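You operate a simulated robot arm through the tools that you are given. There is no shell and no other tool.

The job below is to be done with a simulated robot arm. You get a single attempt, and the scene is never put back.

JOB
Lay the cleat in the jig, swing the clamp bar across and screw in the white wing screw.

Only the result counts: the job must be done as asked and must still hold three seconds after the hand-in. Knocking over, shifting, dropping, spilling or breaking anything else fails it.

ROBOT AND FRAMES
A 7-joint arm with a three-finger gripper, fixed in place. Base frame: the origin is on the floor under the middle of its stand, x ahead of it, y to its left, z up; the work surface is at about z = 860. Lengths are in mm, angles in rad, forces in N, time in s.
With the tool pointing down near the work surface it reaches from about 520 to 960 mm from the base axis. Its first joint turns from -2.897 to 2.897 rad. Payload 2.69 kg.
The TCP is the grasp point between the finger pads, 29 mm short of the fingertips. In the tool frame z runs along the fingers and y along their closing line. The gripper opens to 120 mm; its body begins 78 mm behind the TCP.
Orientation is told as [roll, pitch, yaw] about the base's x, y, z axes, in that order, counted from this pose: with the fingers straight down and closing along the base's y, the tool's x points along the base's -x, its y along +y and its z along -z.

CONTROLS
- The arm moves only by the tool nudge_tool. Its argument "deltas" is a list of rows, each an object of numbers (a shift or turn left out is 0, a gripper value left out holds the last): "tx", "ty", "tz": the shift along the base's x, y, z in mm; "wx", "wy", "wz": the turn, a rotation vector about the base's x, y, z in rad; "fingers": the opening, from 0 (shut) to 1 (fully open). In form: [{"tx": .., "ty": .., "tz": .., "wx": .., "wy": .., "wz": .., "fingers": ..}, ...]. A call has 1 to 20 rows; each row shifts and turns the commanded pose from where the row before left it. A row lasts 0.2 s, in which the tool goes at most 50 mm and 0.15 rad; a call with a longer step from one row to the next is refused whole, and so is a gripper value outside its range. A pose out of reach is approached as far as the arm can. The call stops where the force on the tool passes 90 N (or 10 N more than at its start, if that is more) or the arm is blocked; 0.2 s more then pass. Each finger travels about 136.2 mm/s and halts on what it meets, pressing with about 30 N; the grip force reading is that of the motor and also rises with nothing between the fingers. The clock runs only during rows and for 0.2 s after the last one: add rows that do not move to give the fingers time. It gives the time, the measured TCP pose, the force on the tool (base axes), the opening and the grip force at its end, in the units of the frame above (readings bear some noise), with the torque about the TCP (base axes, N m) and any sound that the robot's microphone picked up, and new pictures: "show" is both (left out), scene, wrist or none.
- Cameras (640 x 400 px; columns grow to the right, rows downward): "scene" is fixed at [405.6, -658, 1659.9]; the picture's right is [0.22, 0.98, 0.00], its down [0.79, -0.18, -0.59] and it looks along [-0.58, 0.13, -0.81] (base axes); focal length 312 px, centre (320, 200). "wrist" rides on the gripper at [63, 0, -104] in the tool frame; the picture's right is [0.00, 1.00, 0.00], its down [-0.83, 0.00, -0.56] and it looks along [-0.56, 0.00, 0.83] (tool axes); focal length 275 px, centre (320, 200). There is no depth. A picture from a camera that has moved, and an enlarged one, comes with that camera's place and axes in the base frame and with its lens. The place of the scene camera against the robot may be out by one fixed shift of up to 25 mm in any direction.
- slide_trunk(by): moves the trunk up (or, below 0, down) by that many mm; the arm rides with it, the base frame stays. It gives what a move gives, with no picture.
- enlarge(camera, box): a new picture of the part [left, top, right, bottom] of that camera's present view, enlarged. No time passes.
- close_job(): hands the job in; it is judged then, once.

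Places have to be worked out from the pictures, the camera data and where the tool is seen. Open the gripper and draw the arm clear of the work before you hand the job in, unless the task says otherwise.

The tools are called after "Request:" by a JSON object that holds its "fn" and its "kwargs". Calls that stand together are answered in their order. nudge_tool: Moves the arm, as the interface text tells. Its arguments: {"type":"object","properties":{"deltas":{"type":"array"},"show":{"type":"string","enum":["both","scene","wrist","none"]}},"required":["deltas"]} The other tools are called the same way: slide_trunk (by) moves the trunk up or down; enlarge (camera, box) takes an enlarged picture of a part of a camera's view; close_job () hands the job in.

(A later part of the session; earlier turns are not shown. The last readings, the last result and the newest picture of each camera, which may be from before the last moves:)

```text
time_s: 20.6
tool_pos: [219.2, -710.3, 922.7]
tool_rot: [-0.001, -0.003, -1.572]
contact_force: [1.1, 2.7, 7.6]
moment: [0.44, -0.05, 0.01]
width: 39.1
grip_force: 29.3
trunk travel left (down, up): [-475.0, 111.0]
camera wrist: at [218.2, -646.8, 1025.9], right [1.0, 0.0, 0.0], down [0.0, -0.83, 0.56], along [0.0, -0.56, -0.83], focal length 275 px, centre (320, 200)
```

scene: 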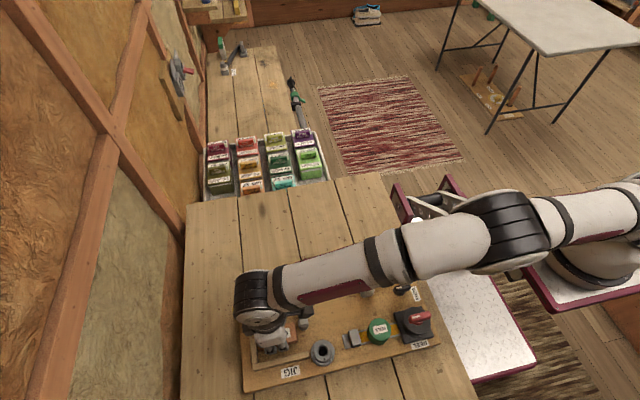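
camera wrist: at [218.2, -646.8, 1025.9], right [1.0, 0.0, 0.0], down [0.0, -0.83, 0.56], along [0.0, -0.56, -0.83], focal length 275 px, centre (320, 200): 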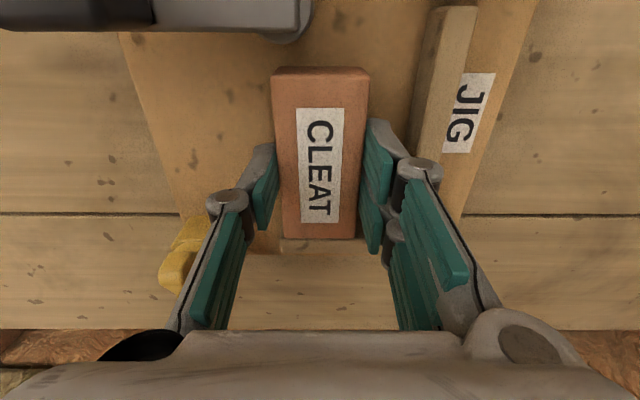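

The cleat rests on the board (7.6 N). I open slightly to about 50 mm and check, then rise.

Request:
{"fn": "nudge_tool", "kwargs": {"deltas": [{"fingers": 0.42}, {"fingers": 0.42}, {}], "show": "wrist"}}

Request:
{"fn": "nudge_tool", "kwargs": {"deltas": [{"tz": 5}, {"tz": 10}, {"tz": 15}, {"tz": 15}, {}]}}

```text
time_s: 21.4
tool_pos: [219.5, -712.5, 922.2]
tool_rot: [-0.001, 0.0, -1.571]
contact_force: [0.1, 1.0, 0.0]
moment: [0.01, -0.01, 0.0]
width: 50.6
grip_force: 0.1
trunk travel left (down, up): [-475.0, 111.0]
camera wrist: at [218.0, -646.9, 1024.7], right [1.0, 0.0, 0.0], down [0.0, -0.83, 0.56], along [0.0, -0.56, -0.83], focal length 275 px, centre (320, 200)
```

wrist: 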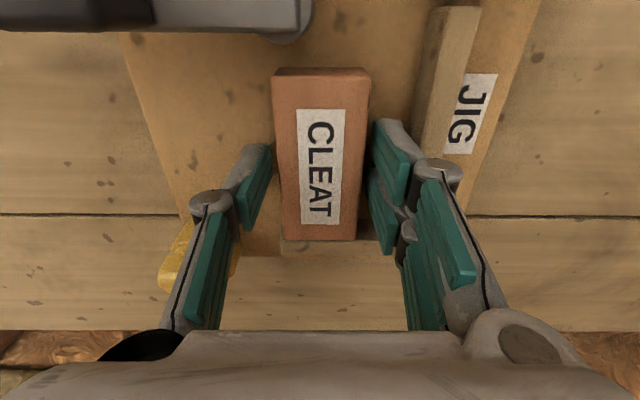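

```text
time_s: 22.6
tool_pos: [218.7, -710.3, 967.2]
tool_rot: [-0.001, 0.001, -1.571]
contact_force: [0.5, -0.2, -0.4]
moment: [0.01, 0.01, -0.02]
width: 50.7
grip_force: 0.0
trunk travel left (down, up): [-475.0, 111.0]
camera wrist: at [218.0, -647.1, 1069.4], right [1.0, 0.0, 0.0], down [0.0, -0.83, 0.56], along [0.0, -0.56, -0.83], focal length 275 px, centre (320, 200)
```

scene: 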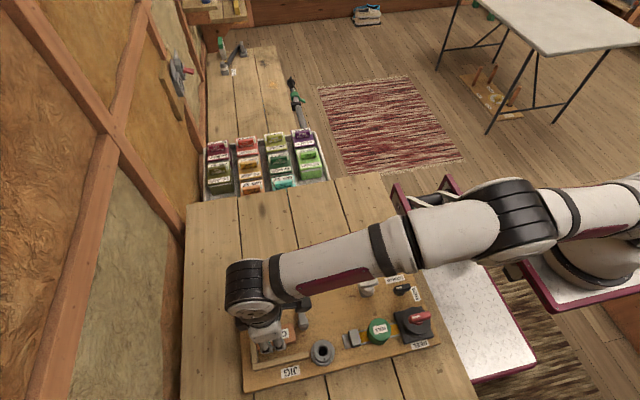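
wrist: 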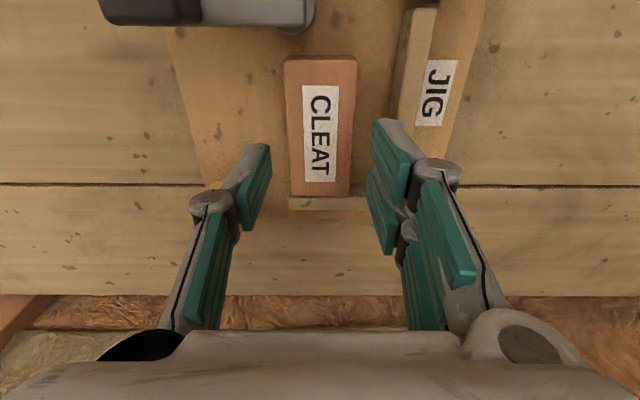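

The cleat is in place against the short fence, about 25 mm from the long fence. I'll close the fingers, move to the −x side of the cleat, to push it +x against the long fence.

Request:
{"fn": "nudge_tool", "kwargs": {"deltas": [{"tx": -15, "fingers": 0.0}, {"tx": -15}, {"tx": -15}, {}, {}], "show": "both"}}

Request:
{"fn": "enlarge", "kwargs": {"camera": "wrist", "box": [220, 30, 480, 230]}}

```text
time_s: 23.8
tool_pos: [174.2, -712.5, 967.3]
tool_rot: [0.0, 0.0, -1.57]
contact_force: [-0.7, -0.3, -1.0]
moment: [0.0, -0.03, 0.02]
width: 0.0
grip_force: 28.3
trunk travel left (down, up): [-475.0, 111.0]
camera wrist: at [173.1, -647.4, 1069.2], right [1.0, 0.0, 0.0], down [0.0, -0.83, 0.56], along [0.0, -0.56, -0.83], focal length 275 px, centre (320, 200)
```

scene: 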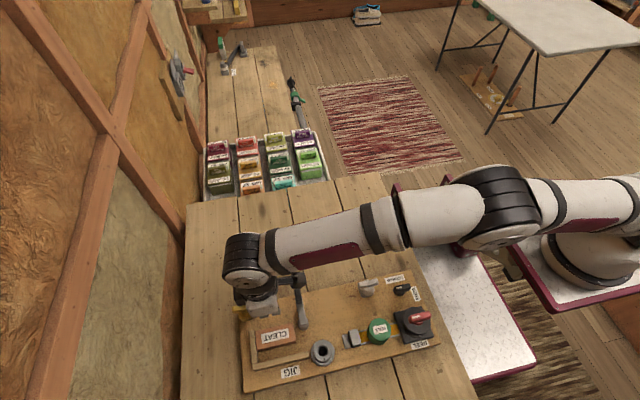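
wrist: 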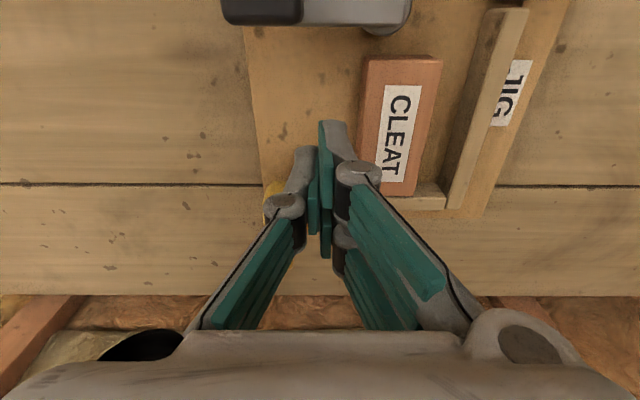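

```text
2.00 times, centred on (350, 130) of wrist
camera zoom: at [173.1, -647.4, 1069.2], right [1.0, 0.0, 0.0], down [0.0, -0.83, 0.56], along [0.0, -0.56, -0.83], focal length 551 px, centre (260, 340)
```

zoom: 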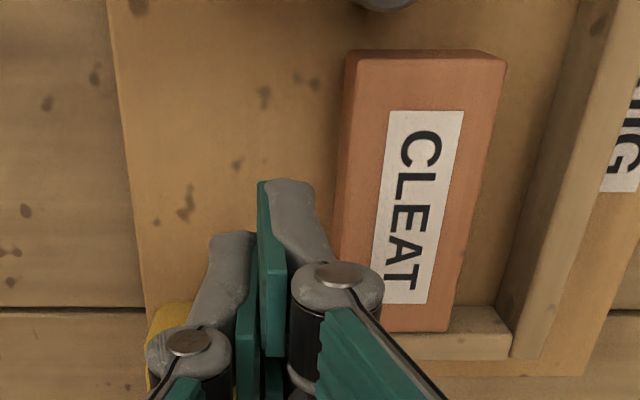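

The closed pair's outer side faces the cleat with clearance. I descend beside it.

Request:
{"fn": "nudge_tool", "kwargs": {"deltas": [{"tz": -15}, {"tz": -15}, {"tz": -10}, {}], "show": "wrist"}}

```text
time_s: 24.8
tool_pos: [174.7, -709.9, 926.5]
tool_rot: [0.0, 0.0, -1.572]
contact_force: [0.4, -0.1, 0.5]
moment: [0.02, -0.01, -0.03]
width: 0.0
grip_force: 28.3
trunk travel left (down, up): [-475.0, 111.0]
camera wrist: at [174.2, -646.4, 1029.4], right [1.0, 0.0, 0.0], down [0.0, -0.83, 0.56], along [0.0, -0.56, -0.83], focal length 275 px, centre (320, 200)
```

wrist: 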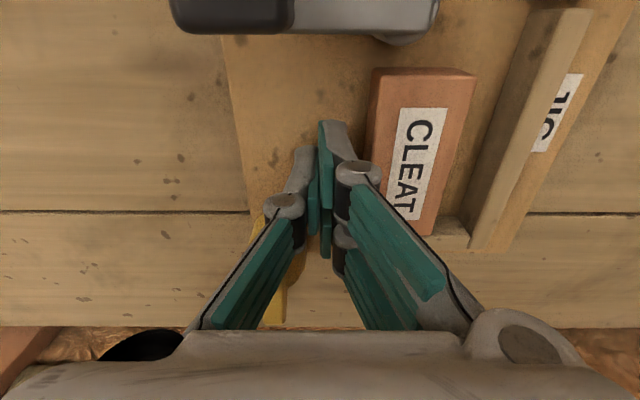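

Now I push in +x slowly, stopping short of the expected fence contact.

Request:
{"fn": "nudge_tool", "kwargs": {"deltas": [{"tx": 4}, {"tx": 4}, {"tx": 3}, {"tx": 3}, {"tx": 3}, {"tx": 3}, {"tx": 3}, {"tx": 3}], "show": "wrist"}}

```text
time_s: 26.6
tool_pos: [200.0, -711.0, 926.6]
tool_rot: [0.001, 0.001, -1.57]
contact_force: [0.3, 0.5, -0.1]
moment: [0.02, 0.0, 0.02]
width: 0.0
grip_force: 28.5
trunk travel left (down, up): [-475.0, 111.0]
camera wrist: at [199.7, -646.4, 1029.9], right [1.0, 0.0, 0.0], down [0.0, -0.83, 0.56], along [0.0, -0.56, -0.83], focal length 275 px, centre (320, 200)
```

wrist: 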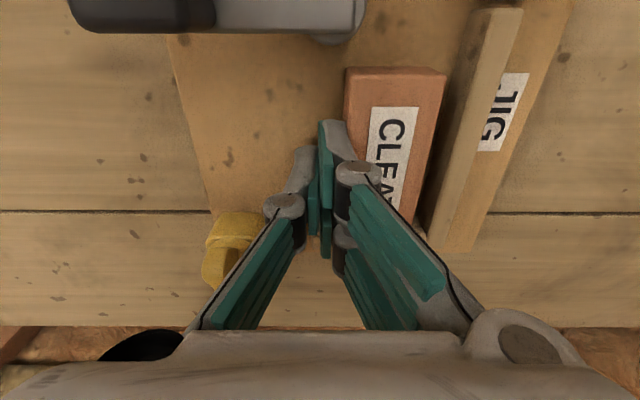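

The cleat slides with the finger. I continue in smaller steps until contact with the long fence shows as force.

Request:
{"fn": "nudge_tool", "kwargs": {"deltas": [{"tx": 2}, {"tx": 2}, {"tx": 2}, {"tx": 1}], "show": "wrist"}}

```text
time_s: 27.6
tool_pos: [207.9, -710.6, 928.2]
tool_rot: [0.0, 0.002, -1.571]
contact_force: [-0.5, -0.2, 0.1]
moment: [0.0, 0.02, 0.03]
width: 0.0
grip_force: 28.4
trunk travel left (down, up): [-475.0, 111.0]
camera wrist: at [207.0, -646.1, 1030.2], right [1.0, 0.0, 0.0], down [0.0, -0.83, 0.56], along [0.0, -0.56, -0.83], focal length 275 px, centre (320, 200)
```

wrist: 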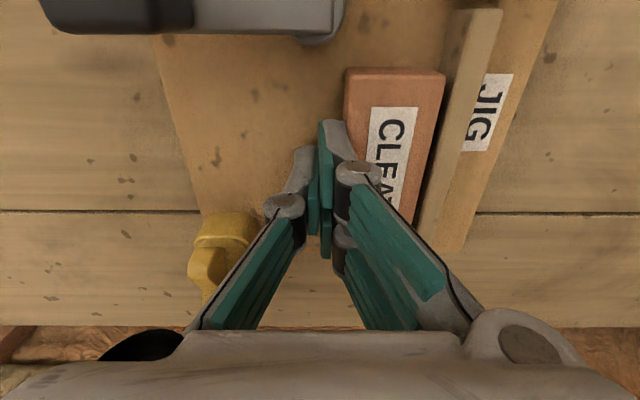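

Request:
{"fn": "nudge_tool", "kwargs": {"deltas": [{"tx": 1}, {"tx": 1}], "show": "wrist"}}

Request:
{"fn": "enlarge", "kwargs": {"camera": "wrist", "box": [310, 40, 510, 240]}}

```text
time_s: 28.2
tool_pos: [210.8, -711.4, 927.3]
tool_rot: [0.0, -0.001, -1.571]
contact_force: [-0.3, 0.6, 0.1]
moment: [-0.02, 0.01, 0.01]
width: 0.3
grip_force: 28.5
trunk travel left (down, up): [-475.0, 111.0]
camera wrist: at [208.9, -646.6, 1030.2], right [1.0, 0.0, 0.0], down [0.0, -0.83, 0.56], along [0.0, -0.56, -0.83], focal length 275 px, centre (320, 200)
```

wrist: 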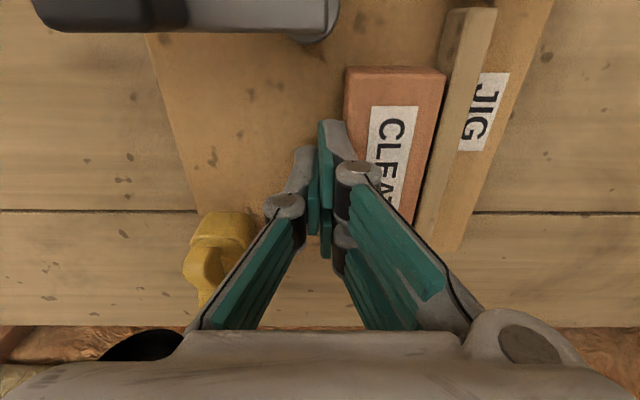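

```text
2.00 times, centred on (410, 140) of wrist
camera zoom: at [208.9, -646.6, 1030.2], right [1.0, 0.0, 0.0], down [0.0, -0.83, 0.56], along [0.0, -0.56, -0.83], focal length 551 px, centre (140, 320)
```

zoom: 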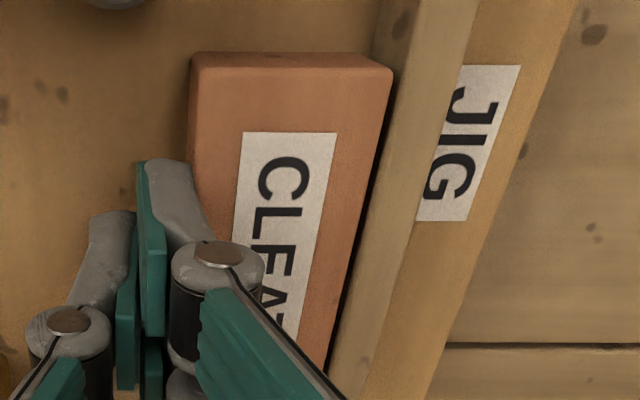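

A thin gap remains; I continue 1 mm at a time.

Request:
{"fn": "nudge_tool", "kwargs": {"deltas": [{"tx": 1}], "show": "none"}}

```text
time_s: 28.6
tool_pos: [209.8, -710.0, 928.0]
tool_rot: [0.0, 0.001, -1.571]
contact_force: [0.0, -0.1, 1.1]
moment: [-0.02, 0.0, -0.02]
width: 0.0
grip_force: 28.5
trunk travel left (down, up): [-475.0, 111.0]
```

Request:
{"fn": "nudge_tool", "kwargs": {"deltas": [{"tx": 1}], "show": "none"}}

```text
time_s: 29.0
tool_pos: [211.2, -710.0, 927.2]
tool_rot: [-0.001, 0.0, -1.571]
contact_force: [-0.2, -1.1, 0.7]
moment: [0.02, 0.01, 0.01]
width: 0.0
grip_force: 28.6
trunk travel left (down, up): [-475.0, 111.0]
```

Request:
{"fn": "nudge_tool", "kwargs": {"deltas": [{"tx": 1}], "show": "wrist"}}

Request:
{"fn": "enlarge", "kwargs": {"camera": "wrist", "box": [310, 40, 510, 240]}}

```text
time_s: 29.4
tool_pos: [211.8, -709.5, 926.5]
tool_rot: [-0.001, 0.0, -1.57]
contact_force: [-0.4, 0.2, -0.3]
moment: [0.01, -0.01, -0.03]
width: 0.1
grip_force: 28.6
trunk travel left (down, up): [-475.0, 111.0]
camera wrist: at [211.2, -646.4, 1030.0], right [1.0, 0.0, 0.0], down [0.0, -0.83, 0.56], along [0.0, -0.56, -0.83], focal length 275 px, centre (320, 200)
```

wrist: 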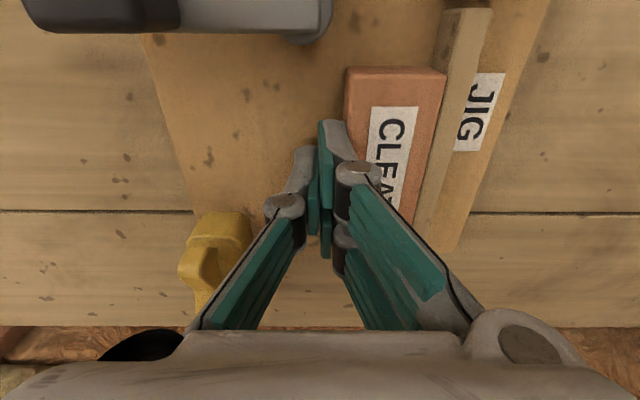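

```text
2.00 times, centred on (410, 140) of wrist
camera zoom: at [211.2, -646.4, 1030.0], right [1.0, 0.0, 0.0], down [0.0, -0.83, 0.56], along [0.0, -0.56, -0.83], focal length 551 px, centre (140, 320)
```

zoom: 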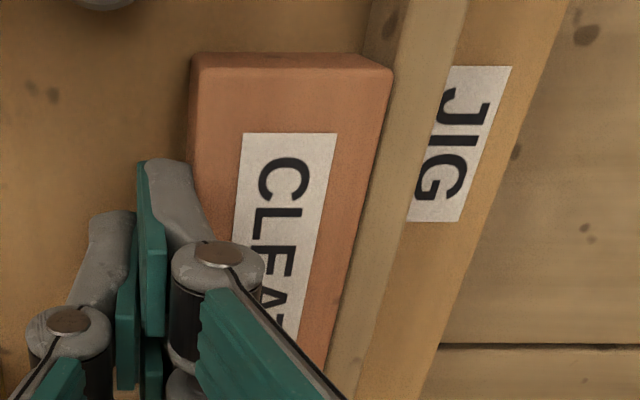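

Gap nearly closed; another 1 mm with force check.

Request:
{"fn": "nudge_tool", "kwargs": {"deltas": [{"tx": 1}], "show": "none"}}

```text
time_s: 29.8
tool_pos: [212.1, -710.5, 927.4]
tool_rot: [-0.002, 0.0, -1.573]
contact_force: [-4.9, -1.3, -0.3]
moment: [0.0, 0.1, -0.02]
width: 0.0
grip_force: 28.4
trunk travel left (down, up): [-475.0, 111.0]
```

Contact (−4.9 N): the cleat is against the long fence. A tiny extra 0.7 mm to seat it, then I'll withdraw −x and rise.

Request:
{"fn": "nudge_tool", "kwargs": {"deltas": [{"tx": 0.7}], "show": "none"}}

Request:
{"fn": "nudge_tool", "kwargs": {"deltas": [{"tx": -5}, {"tx": -10}, {"tx": -10}, {"tz": 20}, {"tz": 20}, {"tz": 20}, {}], "show": "both"}}

```text
time_s: 30.2
tool_pos: [212.3, -711.2, 927.6]
tool_rot: [-0.001, -0.001, -1.572]
contact_force: [-11.0, -0.8, -0.3]
moment: [0.02, 0.21, -0.01]
width: 0.0
grip_force: 28.5
trunk travel left (down, up): [-475.0, 111.0]
```

```text
time_s: 31.8
tool_pos: [189.8, -710.4, 987.1]
tool_rot: [0.001, 0.0, -1.569]
contact_force: [0.8, 0.6, -0.1]
moment: [-0.04, 0.01, 0.0]
width: 0.2
grip_force: 28.5
trunk travel left (down, up): [-475.0, 111.0]
camera wrist: at [188.6, -646.3, 1090.2], right [1.0, 0.0, 0.0], down [0.0, -0.83, 0.56], along [0.0, -0.56, -0.83], focal length 275 px, centre (320, 200)
```

scene: 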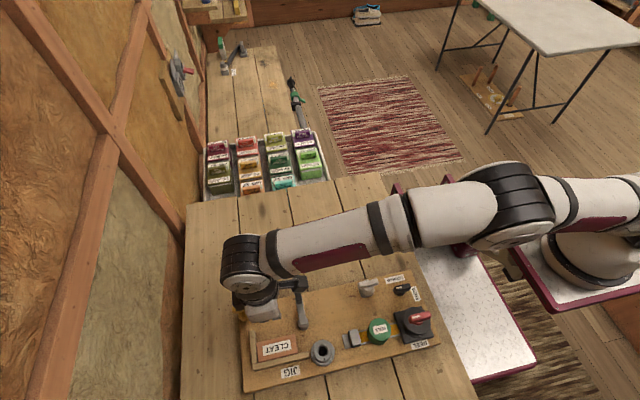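
wrist: 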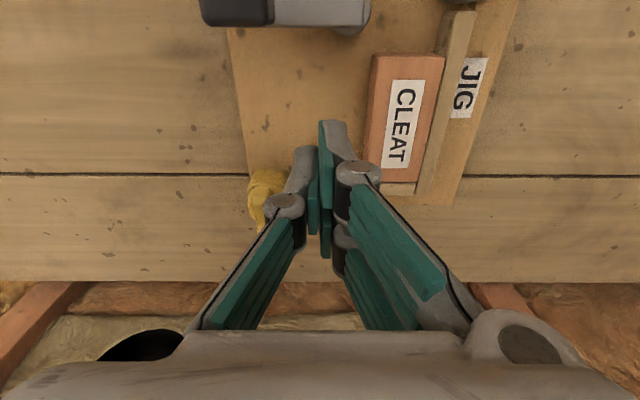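

The cleat sits in the jig corner. Next is the clamp bar: I rise and move back to get a clear look at the lever and its pivot.

Request:
{"fn": "nudge_tool", "kwargs": {"deltas": [{"tz": 25}, {"tz": 25, "ty": 20}, {"tz": 20, "ty": 30}, {"ty": 30}, {"ty": 30, "fingers": 0.6}, {}], "show": "both"}}

Request:
{"fn": "enlarge", "kwargs": {"camera": "wrist", "box": [230, 80, 440, 300]}}

Request:
{"fn": "enlarge", "kwargs": {"camera": "scene", "box": [235, 280, 345, 390]}}

```text
time_s: 33.2
tool_pos: [188.9, -601.1, 1057.3]
tool_rot: [0.0, 0.0, -1.57]
contact_force: [-0.2, 0.0, 0.3]
moment: [0.0, 0.0, 0.02]
width: 72.1
grip_force: 0.0
trunk travel left (down, up): [-475.0, 111.0]
camera wrist: at [187.8, -536.8, 1161.0], right [1.0, 0.0, 0.0], down [0.0, -0.83, 0.56], along [0.0, -0.56, -0.83], focal length 275 px, centre (320, 200)
```

scene: 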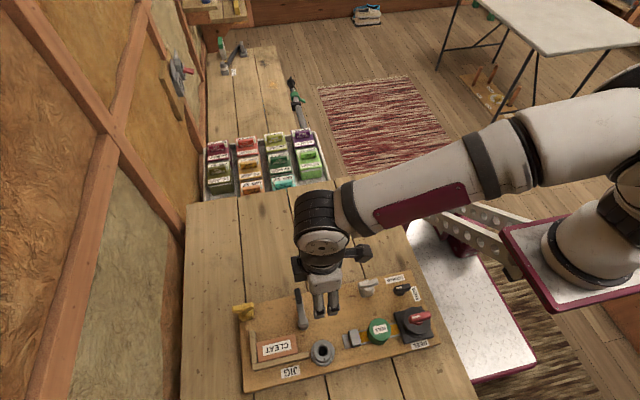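
wrist: 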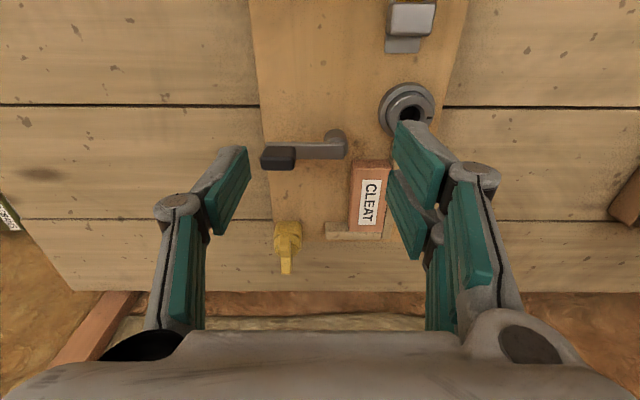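

```text
1.82 times, centred on (335, 190) of wrist
camera zoom: at [187.8, -536.8, 1161.0], right [1.0, 0.0, 0.0], down [0.0, -0.83, 0.56], along [0.0, -0.56, -0.83], focal length 500 px, centre (293, 218)
```

zoom: 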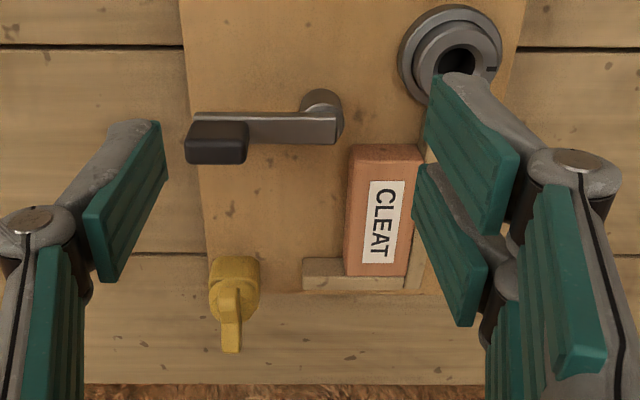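

```text
3.64 times, centred on (290, 335) of scene
camera zoom: at [405.6, -658.0, 1659.9], right [0.22, 0.98, 0.0], down [0.79, -0.18, -0.59], along [-0.58, 0.13, -0.81], focal length 1136 px, centre (429, -291)
```

zoom: 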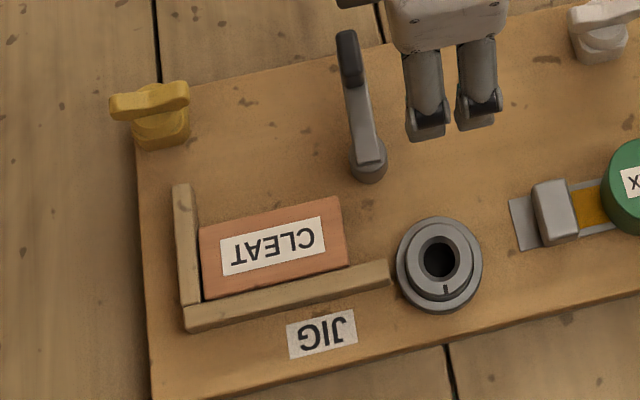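

The cleat looks seated; let me zoom into the corner to see whether any gap remains at the short fence.

Request:
{"fn": "enlarge", "kwargs": {"camera": "scene", "box": [245, 325, 305, 370]}}

Request:
{"fn": "enlarge", "kwargs": {"camera": "wrist", "box": [320, 150, 410, 250]}}

```text
8.89 times, centred on (275, 348) of scene
camera zoom: at [405.6, -658.0, 1659.9], right [0.22, 0.98, 0.0], down [0.79, -0.18, -0.59], along [-0.58, 0.13, -0.81], focal length 2778 px, centre (720, -1111)
```

zoom: 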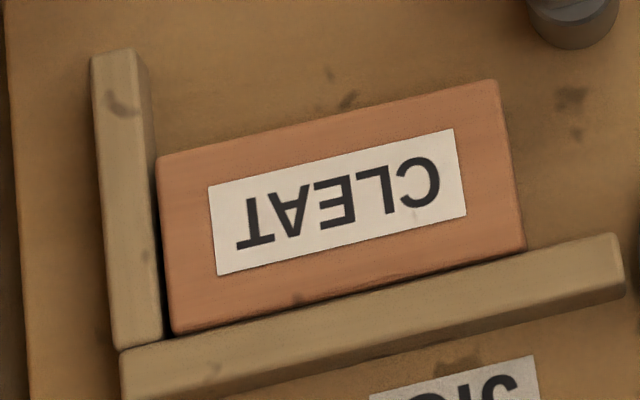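

```text
4.00 times, centred on (365, 200) of wrist
camera zoom: at [187.8, -536.8, 1161.0], right [1.0, 0.0, 0.0], down [0.0, -0.83, 0.56], along [0.0, -0.56, -0.83], focal length 1101 px, centre (140, 200)
```

zoom: 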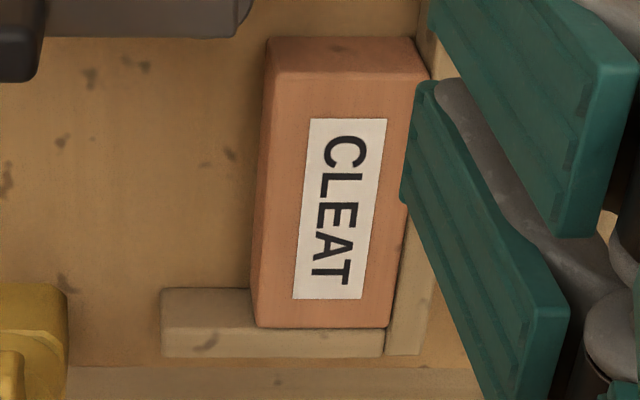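

There's a ~2.5 mm gap at the short fence. To close it without pushing the board, I'll straddle the cleat's free end and the short fence's outer side (yaw 0, fingers wide) and squeeze gently; first I move above that spot.

Request:
{"fn": "nudge_tool", "kwargs": {"deltas": [{"tx": 5.1, "ty": -10.7, "tz": -3, "wz": 0.1428, "fingers": 0.935}, {"tx": 5.1, "ty": -10.7, "tz": -3, "wz": 0.1428}, {"tx": 5.1, "ty": -10.7, "tz": -3, "wz": 0.1428}, {"tx": 5.1, "ty": -10.7, "tz": -3, "wz": 0.1428}, {"tx": 5.1, "ty": -10.7, "tz": -3, "wz": 0.1428}, {"tx": 5.1, "ty": -10.7, "tz": -3, "wz": 0.1428}, {"tx": 5.1, "ty": -10.7, "tz": -3, "wz": 0.1428}, {"tx": 5.1, "ty": -10.7, "tz": -3, "wz": 0.1428}, {"tx": 5.1, "ty": -10.7, "tz": -3, "wz": 0.1428}, {"tx": 5.1, "ty": -10.7, "tz": -3, "wz": 0.1428}, {"tx": 5.1, "ty": -10.7, "tz": -3, "wz": 0.1428}, {}], "show": "both"}}

Request:
{"fn": "enlarge", "kwargs": {"camera": "wrist", "box": [160, 60, 480, 260]}}

```text
time_s: 35.8
tool_pos: [244.9, -718.1, 1024.3]
tool_rot: [0.0, 0.0, 0.002]
contact_force: [0.2, 0.2, 0.2]
moment: [-0.01, -0.02, 0.0]
width: 112.4
grip_force: 0.2
trunk travel left (down, up): [-475.0, 111.0]
camera wrist: at [181.3, -717.5, 1126.9], right [-0.01, 1.0, 0.0], down [0.83, 0.0, 0.56], along [0.56, 0.0, -0.83], focal length 275 px, centre (320, 200)
```

scene: 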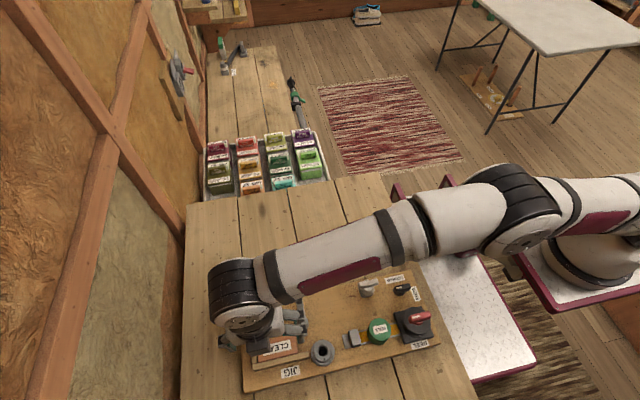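
wrist: 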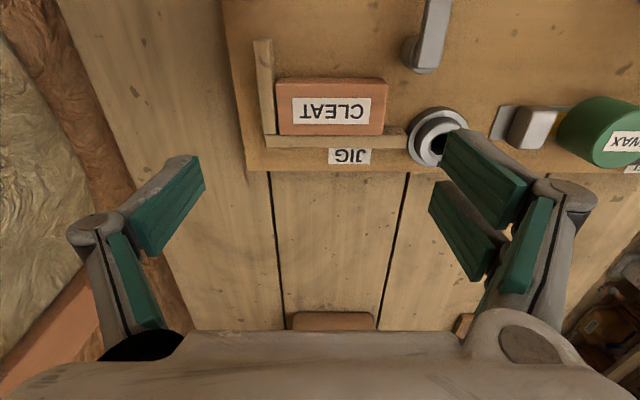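

```text
2.00 times, centred on (320, 160) of wrist
camera zoom: at [181.3, -717.5, 1126.9], right [-0.01, 1.0, 0.0], down [0.83, 0.0, 0.56], along [0.56, 0.0, -0.83], focal length 551 px, centre (320, 280)
```

zoom: 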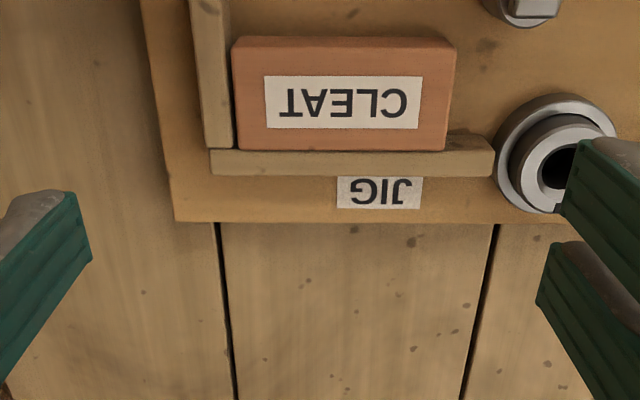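

I can see the ~2.6 mm gap at the short fence. I centre at y≈−715.5 and descend most of the way.

Request:
{"fn": "nudge_tool", "kwargs": {"deltas": [{"ty": 2, "tz": -20}, {"tz": -20}, {"tz": -20}, {"tz": -18}, {}], "show": "both"}}

Request:
{"fn": "enlarge", "kwargs": {"camera": "wrist", "box": [160, 60, 480, 260]}}

Request:
{"fn": "enlarge", "kwargs": {"camera": "scene", "box": [210, 290, 350, 390]}}

```text
time_s: 37.0
tool_pos: [244.4, -716.5, 946.6]
tool_rot: [0.0, 0.0, 0.001]
contact_force: [-0.5, 0.5, -0.6]
moment: [0.0, -0.01, -0.02]
width: 112.0
grip_force: 0.0
trunk travel left (down, up): [-475.0, 111.0]
camera wrist: at [180.5, -715.1, 1048.8], right [0.0, 1.0, 0.0], down [0.83, 0.0, 0.56], along [0.56, 0.0, -0.83], focal length 275 px, centre (320, 200)
```

scene: 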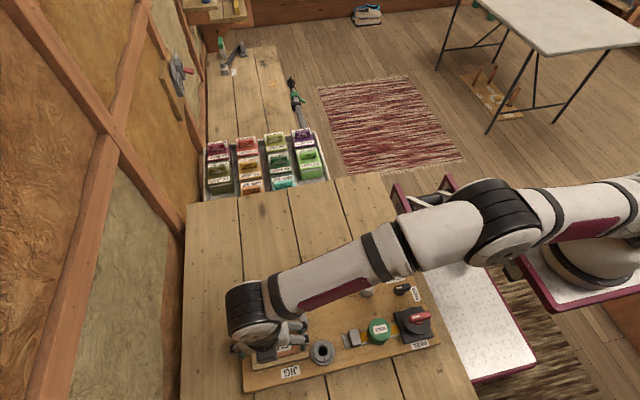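
wrist: 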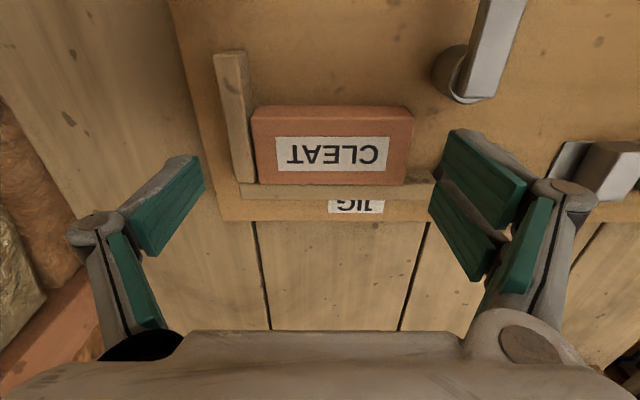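

```text
2.00 times, centred on (320, 160) of wrist
camera zoom: at [180.5, -715.1, 1048.8], right [0.0, 1.0, 0.0], down [0.83, 0.0, 0.56], along [0.56, 0.0, -0.83], focal length 551 px, centre (320, 280)
```

zoom: 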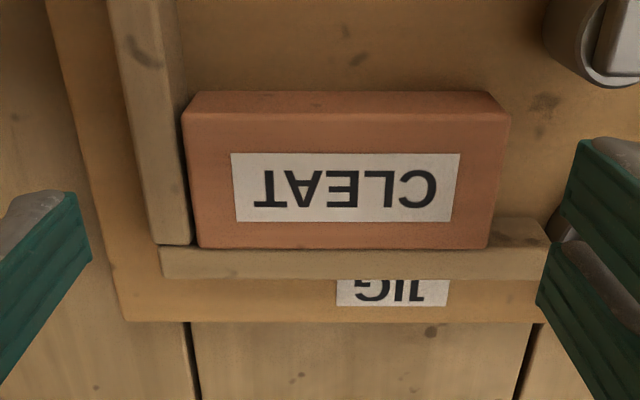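

```text
4.00 times, centred on (280, 340) of scene
camera zoom: at [405.6, -658.0, 1659.9], right [0.22, 0.98, 0.0], down [0.79, -0.18, -0.59], along [-0.58, 0.13, -0.81], focal length 1250 px, centre (480, -360)
```

zoom: 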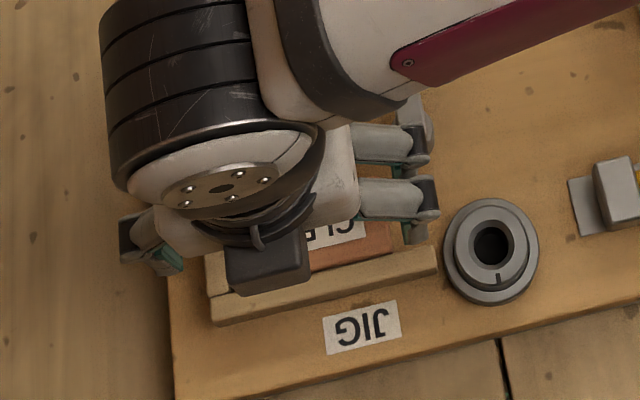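

Clearances to the lever pivot (~7 mm) and boss look fine. I descend the last 30 mm.

Request:
{"fn": "nudge_tool", "kwargs": {"deltas": [{"tz": -10}, {"tz": -10}, {"tz": -10}, {}], "show": "wrist"}}

Request:
{"fn": "enlarge", "kwargs": {"camera": "wrist", "box": [160, 60, 480, 260]}}

```text
time_s: 38.0
tool_pos: [244.5, -714.8, 917.6]
tool_rot: [0.0, 0.0, 0.002]
contact_force: [0.9, 8.9, 19.6]
moment: [1.31, -0.39, 0.13]
width: 121.4
grip_force: 5.8
trunk travel left (down, up): [-475.0, 111.0]
camera wrist: at [181.4, -714.7, 1020.3], right [0.0, 1.0, 0.0], down [0.83, 0.0, 0.56], along [0.56, 0.0, -0.83], focal length 275 px, centre (320, 200)
```

wrist: 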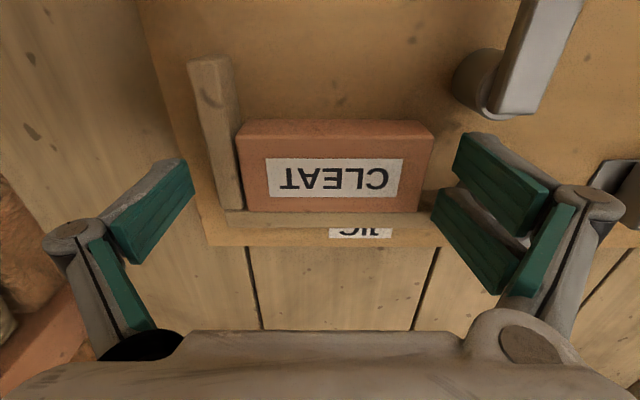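

```text
2.00 times, centred on (320, 160) of wrist
camera zoom: at [181.4, -714.7, 1020.3], right [0.0, 1.0, 0.0], down [0.83, 0.0, 0.56], along [0.56, 0.0, -0.83], focal length 551 px, centre (320, 280)
```

zoom: 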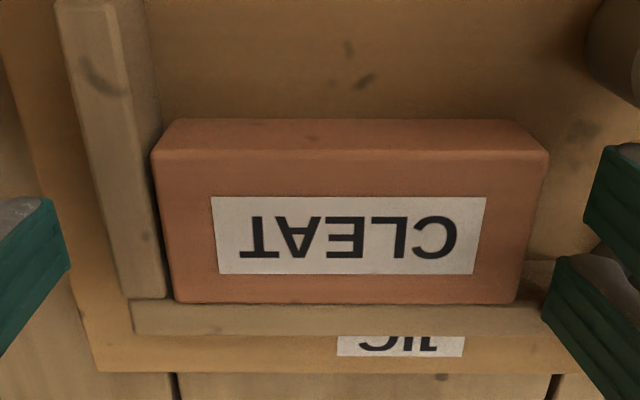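

The +y pair touched the long fence's end (20 N) — that finger is over the fence. I raise right away.

Request:
{"fn": "nudge_tool", "kwargs": {"deltas": [{"tz": 6}, {"tz": 14}, {"tz": 20}, {"tz": 20}, {"tz": 20}, {}], "show": "both"}}

Request:
{"fn": "enlarge", "kwargs": {"camera": "wrist", "box": [160, 20, 480, 220]}}

```text
time_s: 39.4
tool_pos: [246.4, -715.9, 995.9]
tool_rot: [0.0, 0.0, 0.0]
contact_force: [-0.5, 0.1, 0.9]
moment: [-0.03, 0.03, -0.02]
width: 111.8
grip_force: 0.1
trunk travel left (down, up): [-475.0, 111.0]
camera wrist: at [182.3, -715.7, 1099.3], right [0.0, 1.0, 0.0], down [0.83, 0.0, 0.56], along [0.56, 0.0, -0.83], focal length 275 px, centre (320, 200)
```

scene: 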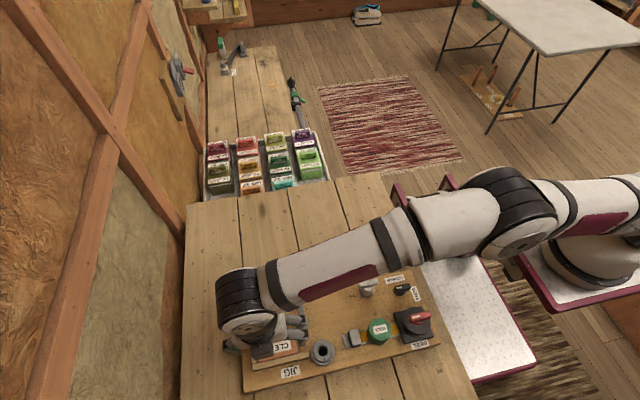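
wrist: 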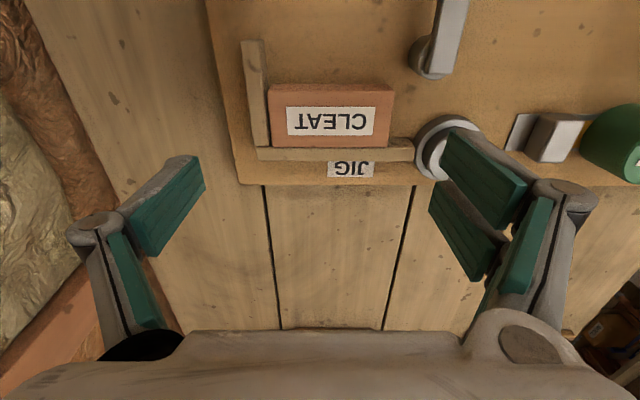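

```text
2.00 times, centred on (320, 120) of wrist
camera zoom: at [182.3, -715.7, 1099.3], right [0.0, 1.0, 0.0], down [0.83, 0.0, 0.56], along [0.56, 0.0, -0.83], focal length 551 px, centre (320, 360)
```

zoom: 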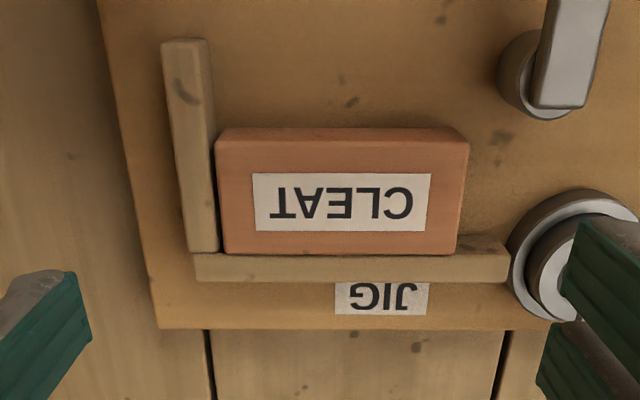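

Nothing was disturbed. I'll do the squeeze with the hand turned half round (single finger at the cleat's free end, pair outside the short fence), so I rotate to yaw −180° at this height, in two steps.

Request:
{"fn": "nudge_tool", "kwargs": {"deltas": [{"tz": 10, "wz": -0.15}, {"wz": -0.15}, {"wz": -0.15}, {"wz": -0.15}, {"wz": -0.15}, {"wz": -0.15}, {"wz": -0.15}, {"wz": -0.15}, {"wz": -0.15}, {"wz": -0.15}, {"wz": -0.15}, {"wz": -0.15}, {"wz": -0.15}, {"wz": -0.15}, {"wz": -0.15}, {"wz": -0.15}, {"wz": -0.15}, {"wz": -0.15}, {"wz": -0.15}, {"wz": -0.15}], "show": "both"}}

```text
time_s: 43.6
tool_pos: [245.6, -715.9, 1005.5]
tool_rot: [-0.001, 0.0, -3.002]
contact_force: [-0.2, 0.8, -0.2]
moment: [0.02, 0.03, 0.0]
width: 112.1
grip_force: 0.0
trunk travel left (down, up): [-475.0, 111.0]
camera wrist: at [307.4, -706.0, 1108.9], right [0.14, -0.99, 0.0], down [-0.82, -0.12, 0.56], along [-0.55, -0.08, -0.83], focal length 275 px, centre (320, 200)
```

scene: 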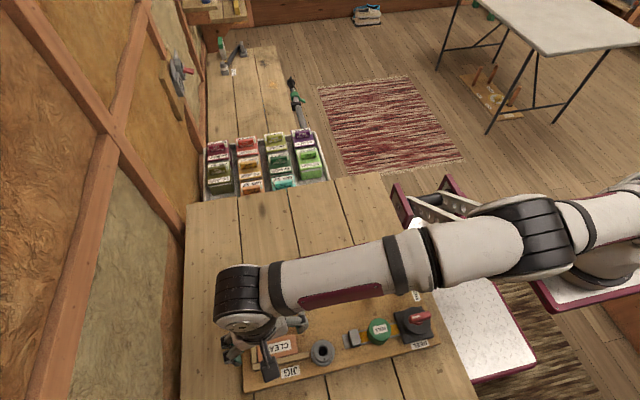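
wrist: 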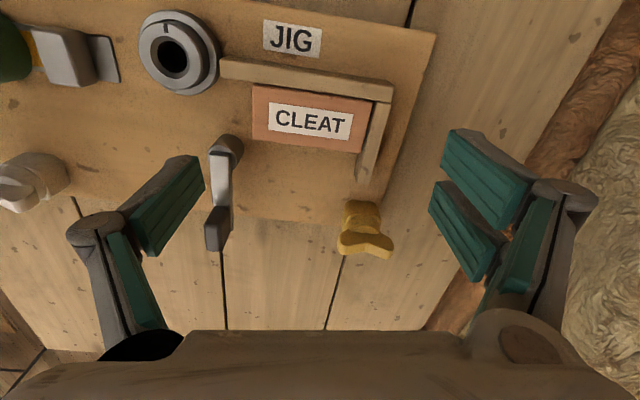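

Yaw −180° is reachable. I finish the turn, and descend to just above the parts for a check.

Request:
{"fn": "nudge_tool", "kwargs": {"deltas": [{"tx": -0.5, "wz": -0.1396}, {"tz": -20}, {"tz": -20}, {"tz": -18}, {}], "show": "both"}}

Request:
{"fn": "enlarge", "kwargs": {"camera": "wrist", "box": [160, 20, 480, 220]}}

```text
time_s: 44.8
tool_pos: [244.5, -715.3, 948.8]
tool_rot: [-0.001, 0.0, -3.138]
contact_force: [0.4, 0.7, -0.7]
moment: [-0.03, -0.01, 0.0]
width: 112.2
grip_force: 0.1
trunk travel left (down, up): [-475.0, 111.0]
camera wrist: at [305.8, -714.0, 1051.0], right [0.01, -1.0, 0.0], down [-0.83, -0.01, 0.56], along [-0.56, 0.0, -0.83], focal length 275 px, centre (320, 200)
```

scene: 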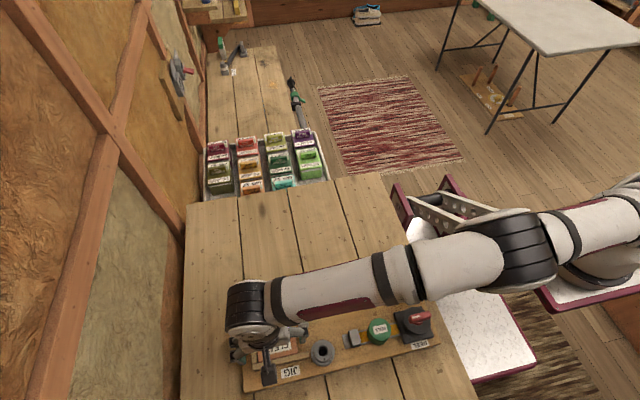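
wrist: 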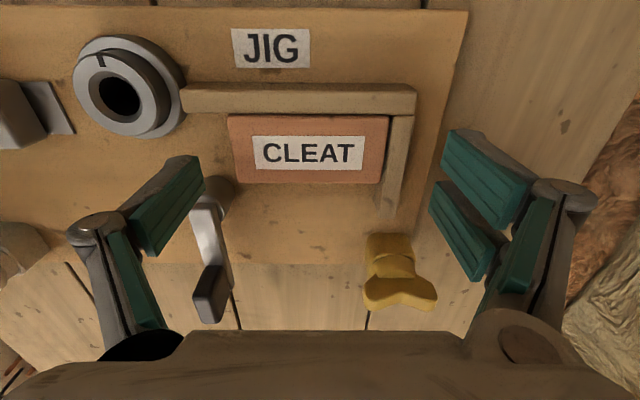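

```text
2.00 times, centred on (320, 120) of wrist
camera zoom: at [305.8, -714.0, 1051.0], right [0.01, -1.0, 0.0], down [-0.83, -0.01, 0.56], along [-0.56, 0.0, -0.83], focal length 551 px, centre (320, 360)
```

zoom: 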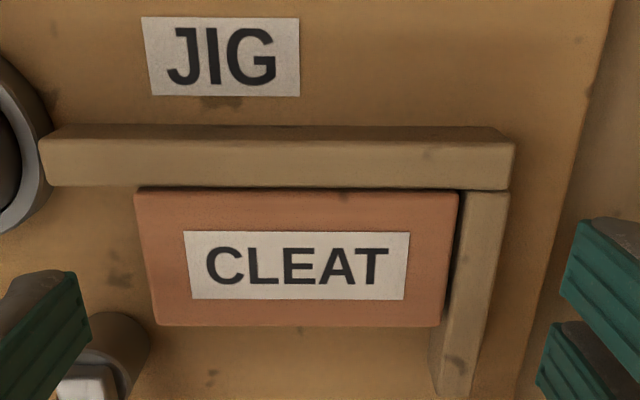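

Fingers straddle the cleat's free end and the fence's outside with clear space beneath. Descending to the squeeze height.

Request:
{"fn": "nudge_tool", "kwargs": {"deltas": [{"tz": -12}, {"tz": -11}, {"tz": -8}, {}], "show": "wrist"}}

```text
time_s: 45.8
tool_pos: [243.8, -715.1, 917.7]
tool_rot: [0.001, 0.0, -3.138]
contact_force: [0.1, 0.5, 0.7]
moment: [0.05, -0.01, 0.02]
width: 112.1
grip_force: 0.1
trunk travel left (down, up): [-475.0, 111.0]
camera wrist: at [306.4, -714.3, 1019.9], right [0.01, -1.0, 0.0], down [-0.83, -0.01, 0.56], along [-0.56, 0.0, -0.83], focal length 275 px, centre (320, 200)
```

wrist: 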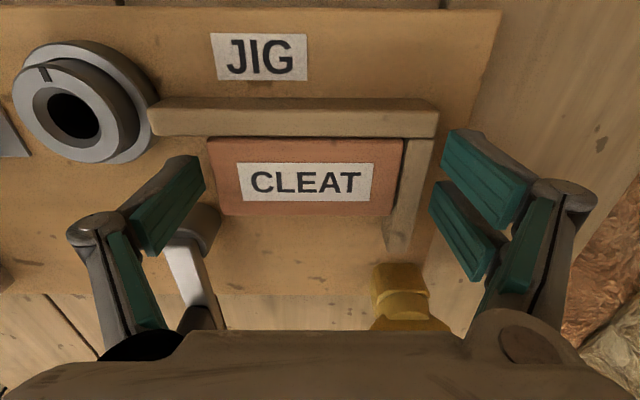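

No contact. I close step by step toward the squeeze.

Request:
{"fn": "nudge_tool", "kwargs": {"deltas": [{"fingers": 0.85}, {"fingers": 0.82}, {"fingers": 0.8}], "show": "wrist"}}

```text
time_s: 46.6
tool_pos: [244.6, -716.7, 918.0]
tool_rot: [0.003, 0.0, -3.138]
contact_force: [-0.3, -3.4, 0.2]
moment: [-0.1, 0.0, -0.07]
width: 98.7
grip_force: 2.6
trunk travel left (down, up): [-475.0, 111.0]
camera wrist: at [306.4, -714.6, 1020.4], right [0.01, -1.0, 0.0], down [-0.83, -0.01, 0.56], along [-0.56, -0.01, -0.83], focal length 275 px, centre (320, 200)
```

wrist: 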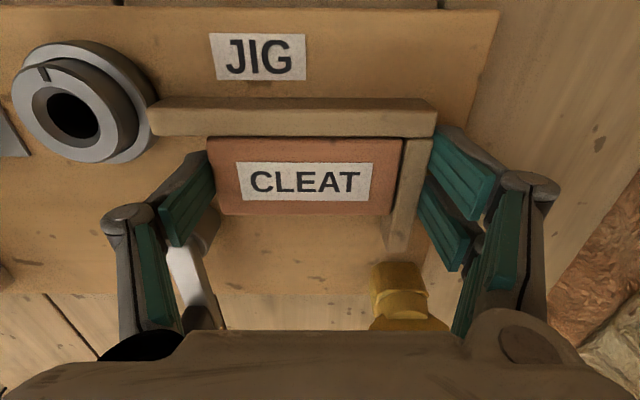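

Contact begins at 98.7 mm. I squeeze a bit more.

Request:
{"fn": "nudge_tool", "kwargs": {"deltas": [{"fingers": 0.78}, {"fingers": 0.76}, {}], "show": "wrist"}}

Request:
{"fn": "enlarge", "kwargs": {"camera": "wrist", "box": [180, 90, 500, 270]}}

```text
time_s: 47.4
tool_pos: [244.2, -716.6, 917.9]
tool_rot: [0.001, 0.001, -3.139]
contact_force: [0.2, -10.1, 2.0]
moment: [-0.27, -0.06, -0.19]
width: 98.5
grip_force: 5.6
trunk travel left (down, up): [-475.0, 111.0]
camera wrist: at [306.4, -714.8, 1020.5], right [0.01, -1.0, 0.0], down [-0.83, -0.01, 0.56], along [-0.56, -0.01, -0.83], focal length 275 px, centre (320, 200)
```

wrist: 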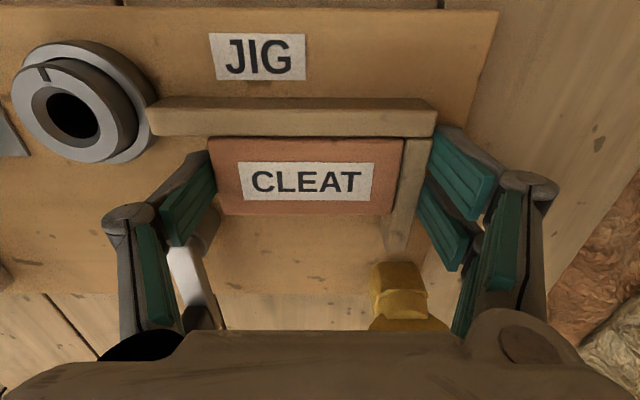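

```text
2.00 times, centred on (340, 180) of wrist
camera zoom: at [306.4, -714.8, 1020.5], right [0.01, -1.0, 0.0], down [-0.83, -0.01, 0.56], along [-0.56, -0.01, -0.83], focal length 551 px, centre (280, 240)
```

zoom: 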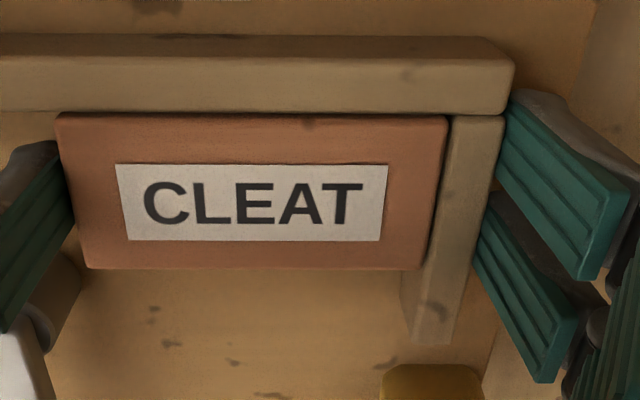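

The gap is shrinking (now mostly the pair on the fence takes load). I close a little further so the single finger seats the cleat.

Request:
{"fn": "nudge_tool", "kwargs": {"deltas": [{"ty": -1.0, "fingers": 0.73}, {"fingers": 0.7}, {}], "show": "wrist"}}

Request:
{"fn": "enlarge", "kwargs": {"camera": "wrist", "box": [180, 90, 500, 270]}}

```text
time_s: 48.2
tool_pos: [244.4, -717.6, 917.8]
tool_rot: [0.002, 0.0, -3.137]
contact_force: [-1.5, -7.3, 7.9]
moment: [-0.43, 0.0, -0.37]
width: 97.0
grip_force: 9.5
trunk travel left (down, up): [-475.0, 111.0]
camera wrist: at [306.5, -715.6, 1020.8], right [0.01, -1.0, 0.0], down [-0.83, -0.01, 0.56], along [-0.56, 0.0, -0.83], focal length 275 px, centre (320, 200)
```

wrist: 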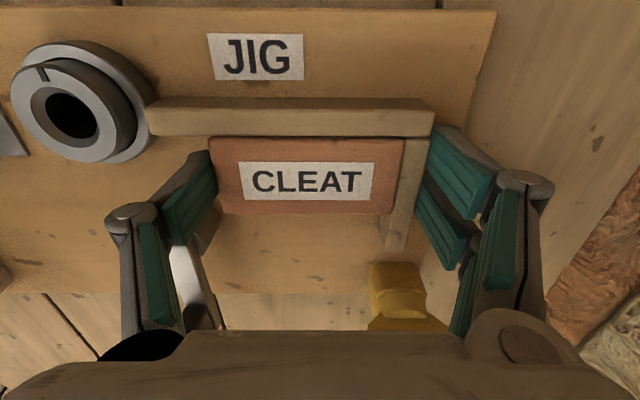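

```text
2.00 times, centred on (340, 180) of wrist
camera zoom: at [306.5, -715.6, 1020.8], right [0.01, -1.0, 0.0], down [-0.83, -0.01, 0.56], along [-0.56, 0.0, -0.83], focal length 551 px, centre (280, 240)
```

zoom: 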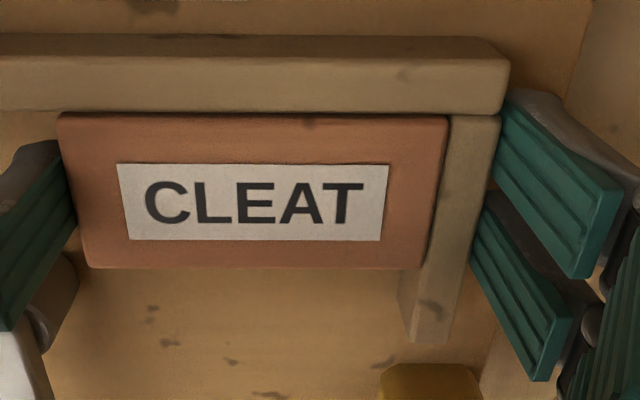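

The cleat is now flush in the corner. I open the fingers and rise straight up.

Request:
{"fn": "nudge_tool", "kwargs": {"deltas": [{"fingers": 0.93}, {"fingers": 0.93}, {"tz": 10}, {"tz": 20}, {"tz": 25}, {"tz": 25}, {}], "show": "both"}}

Request:
{"fn": "enlarge", "kwargs": {"camera": "wrist", "box": [130, 60, 450, 260]}}

Request:
{"fn": "enlarge", "kwargs": {"camera": "scene", "box": [225, 290, 345, 390]}}

```text
time_s: 49.8
tool_pos: [244.9, -717.7, 998.8]
tool_rot: [0.0, -0.001, -3.138]
contact_force: [0.9, -0.6, 0.6]
moment: [0.01, -0.01, 0.02]
width: 111.6
grip_force: 0.1
trunk travel left (down, up): [-475.0, 111.0]
camera wrist: at [307.3, -715.9, 1100.4], right [0.01, -1.0, 0.0], down [-0.83, -0.01, 0.56], along [-0.56, 0.0, -0.83], focal length 275 px, centre (320, 200)
```

scene: 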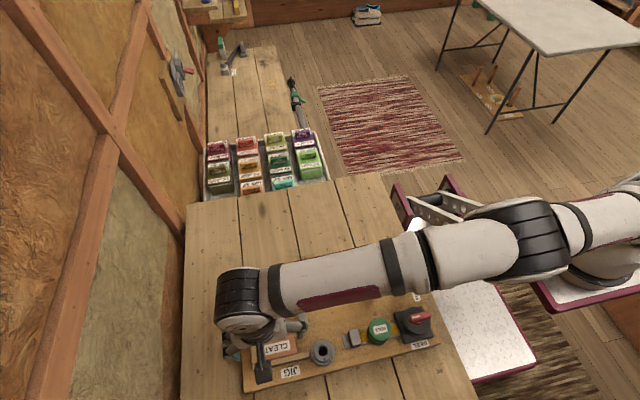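
wrist: 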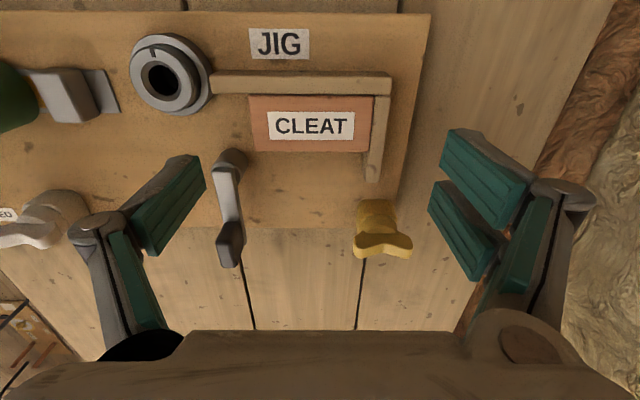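

```text
2.00 times, centred on (290, 160) of wrist
camera zoom: at [307.3, -715.9, 1100.4], right [0.01, -1.0, 0.0], down [-0.83, -0.01, 0.56], along [-0.56, 0.0, -0.83], focal length 551 px, centre (380, 280)
```

zoom: 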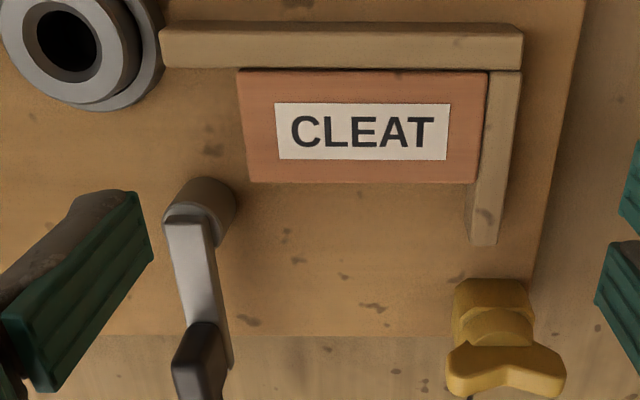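

```text
4.00 times, centred on (285, 340) of scene
camera zoom: at [405.6, -658.0, 1659.9], right [0.22, 0.98, 0.0], down [0.79, -0.18, -0.59], along [-0.58, 0.13, -0.81], focal length 1250 px, centre (460, -360)
```

zoom: 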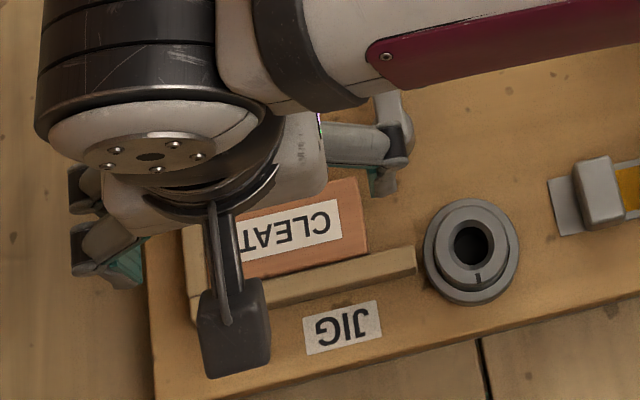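

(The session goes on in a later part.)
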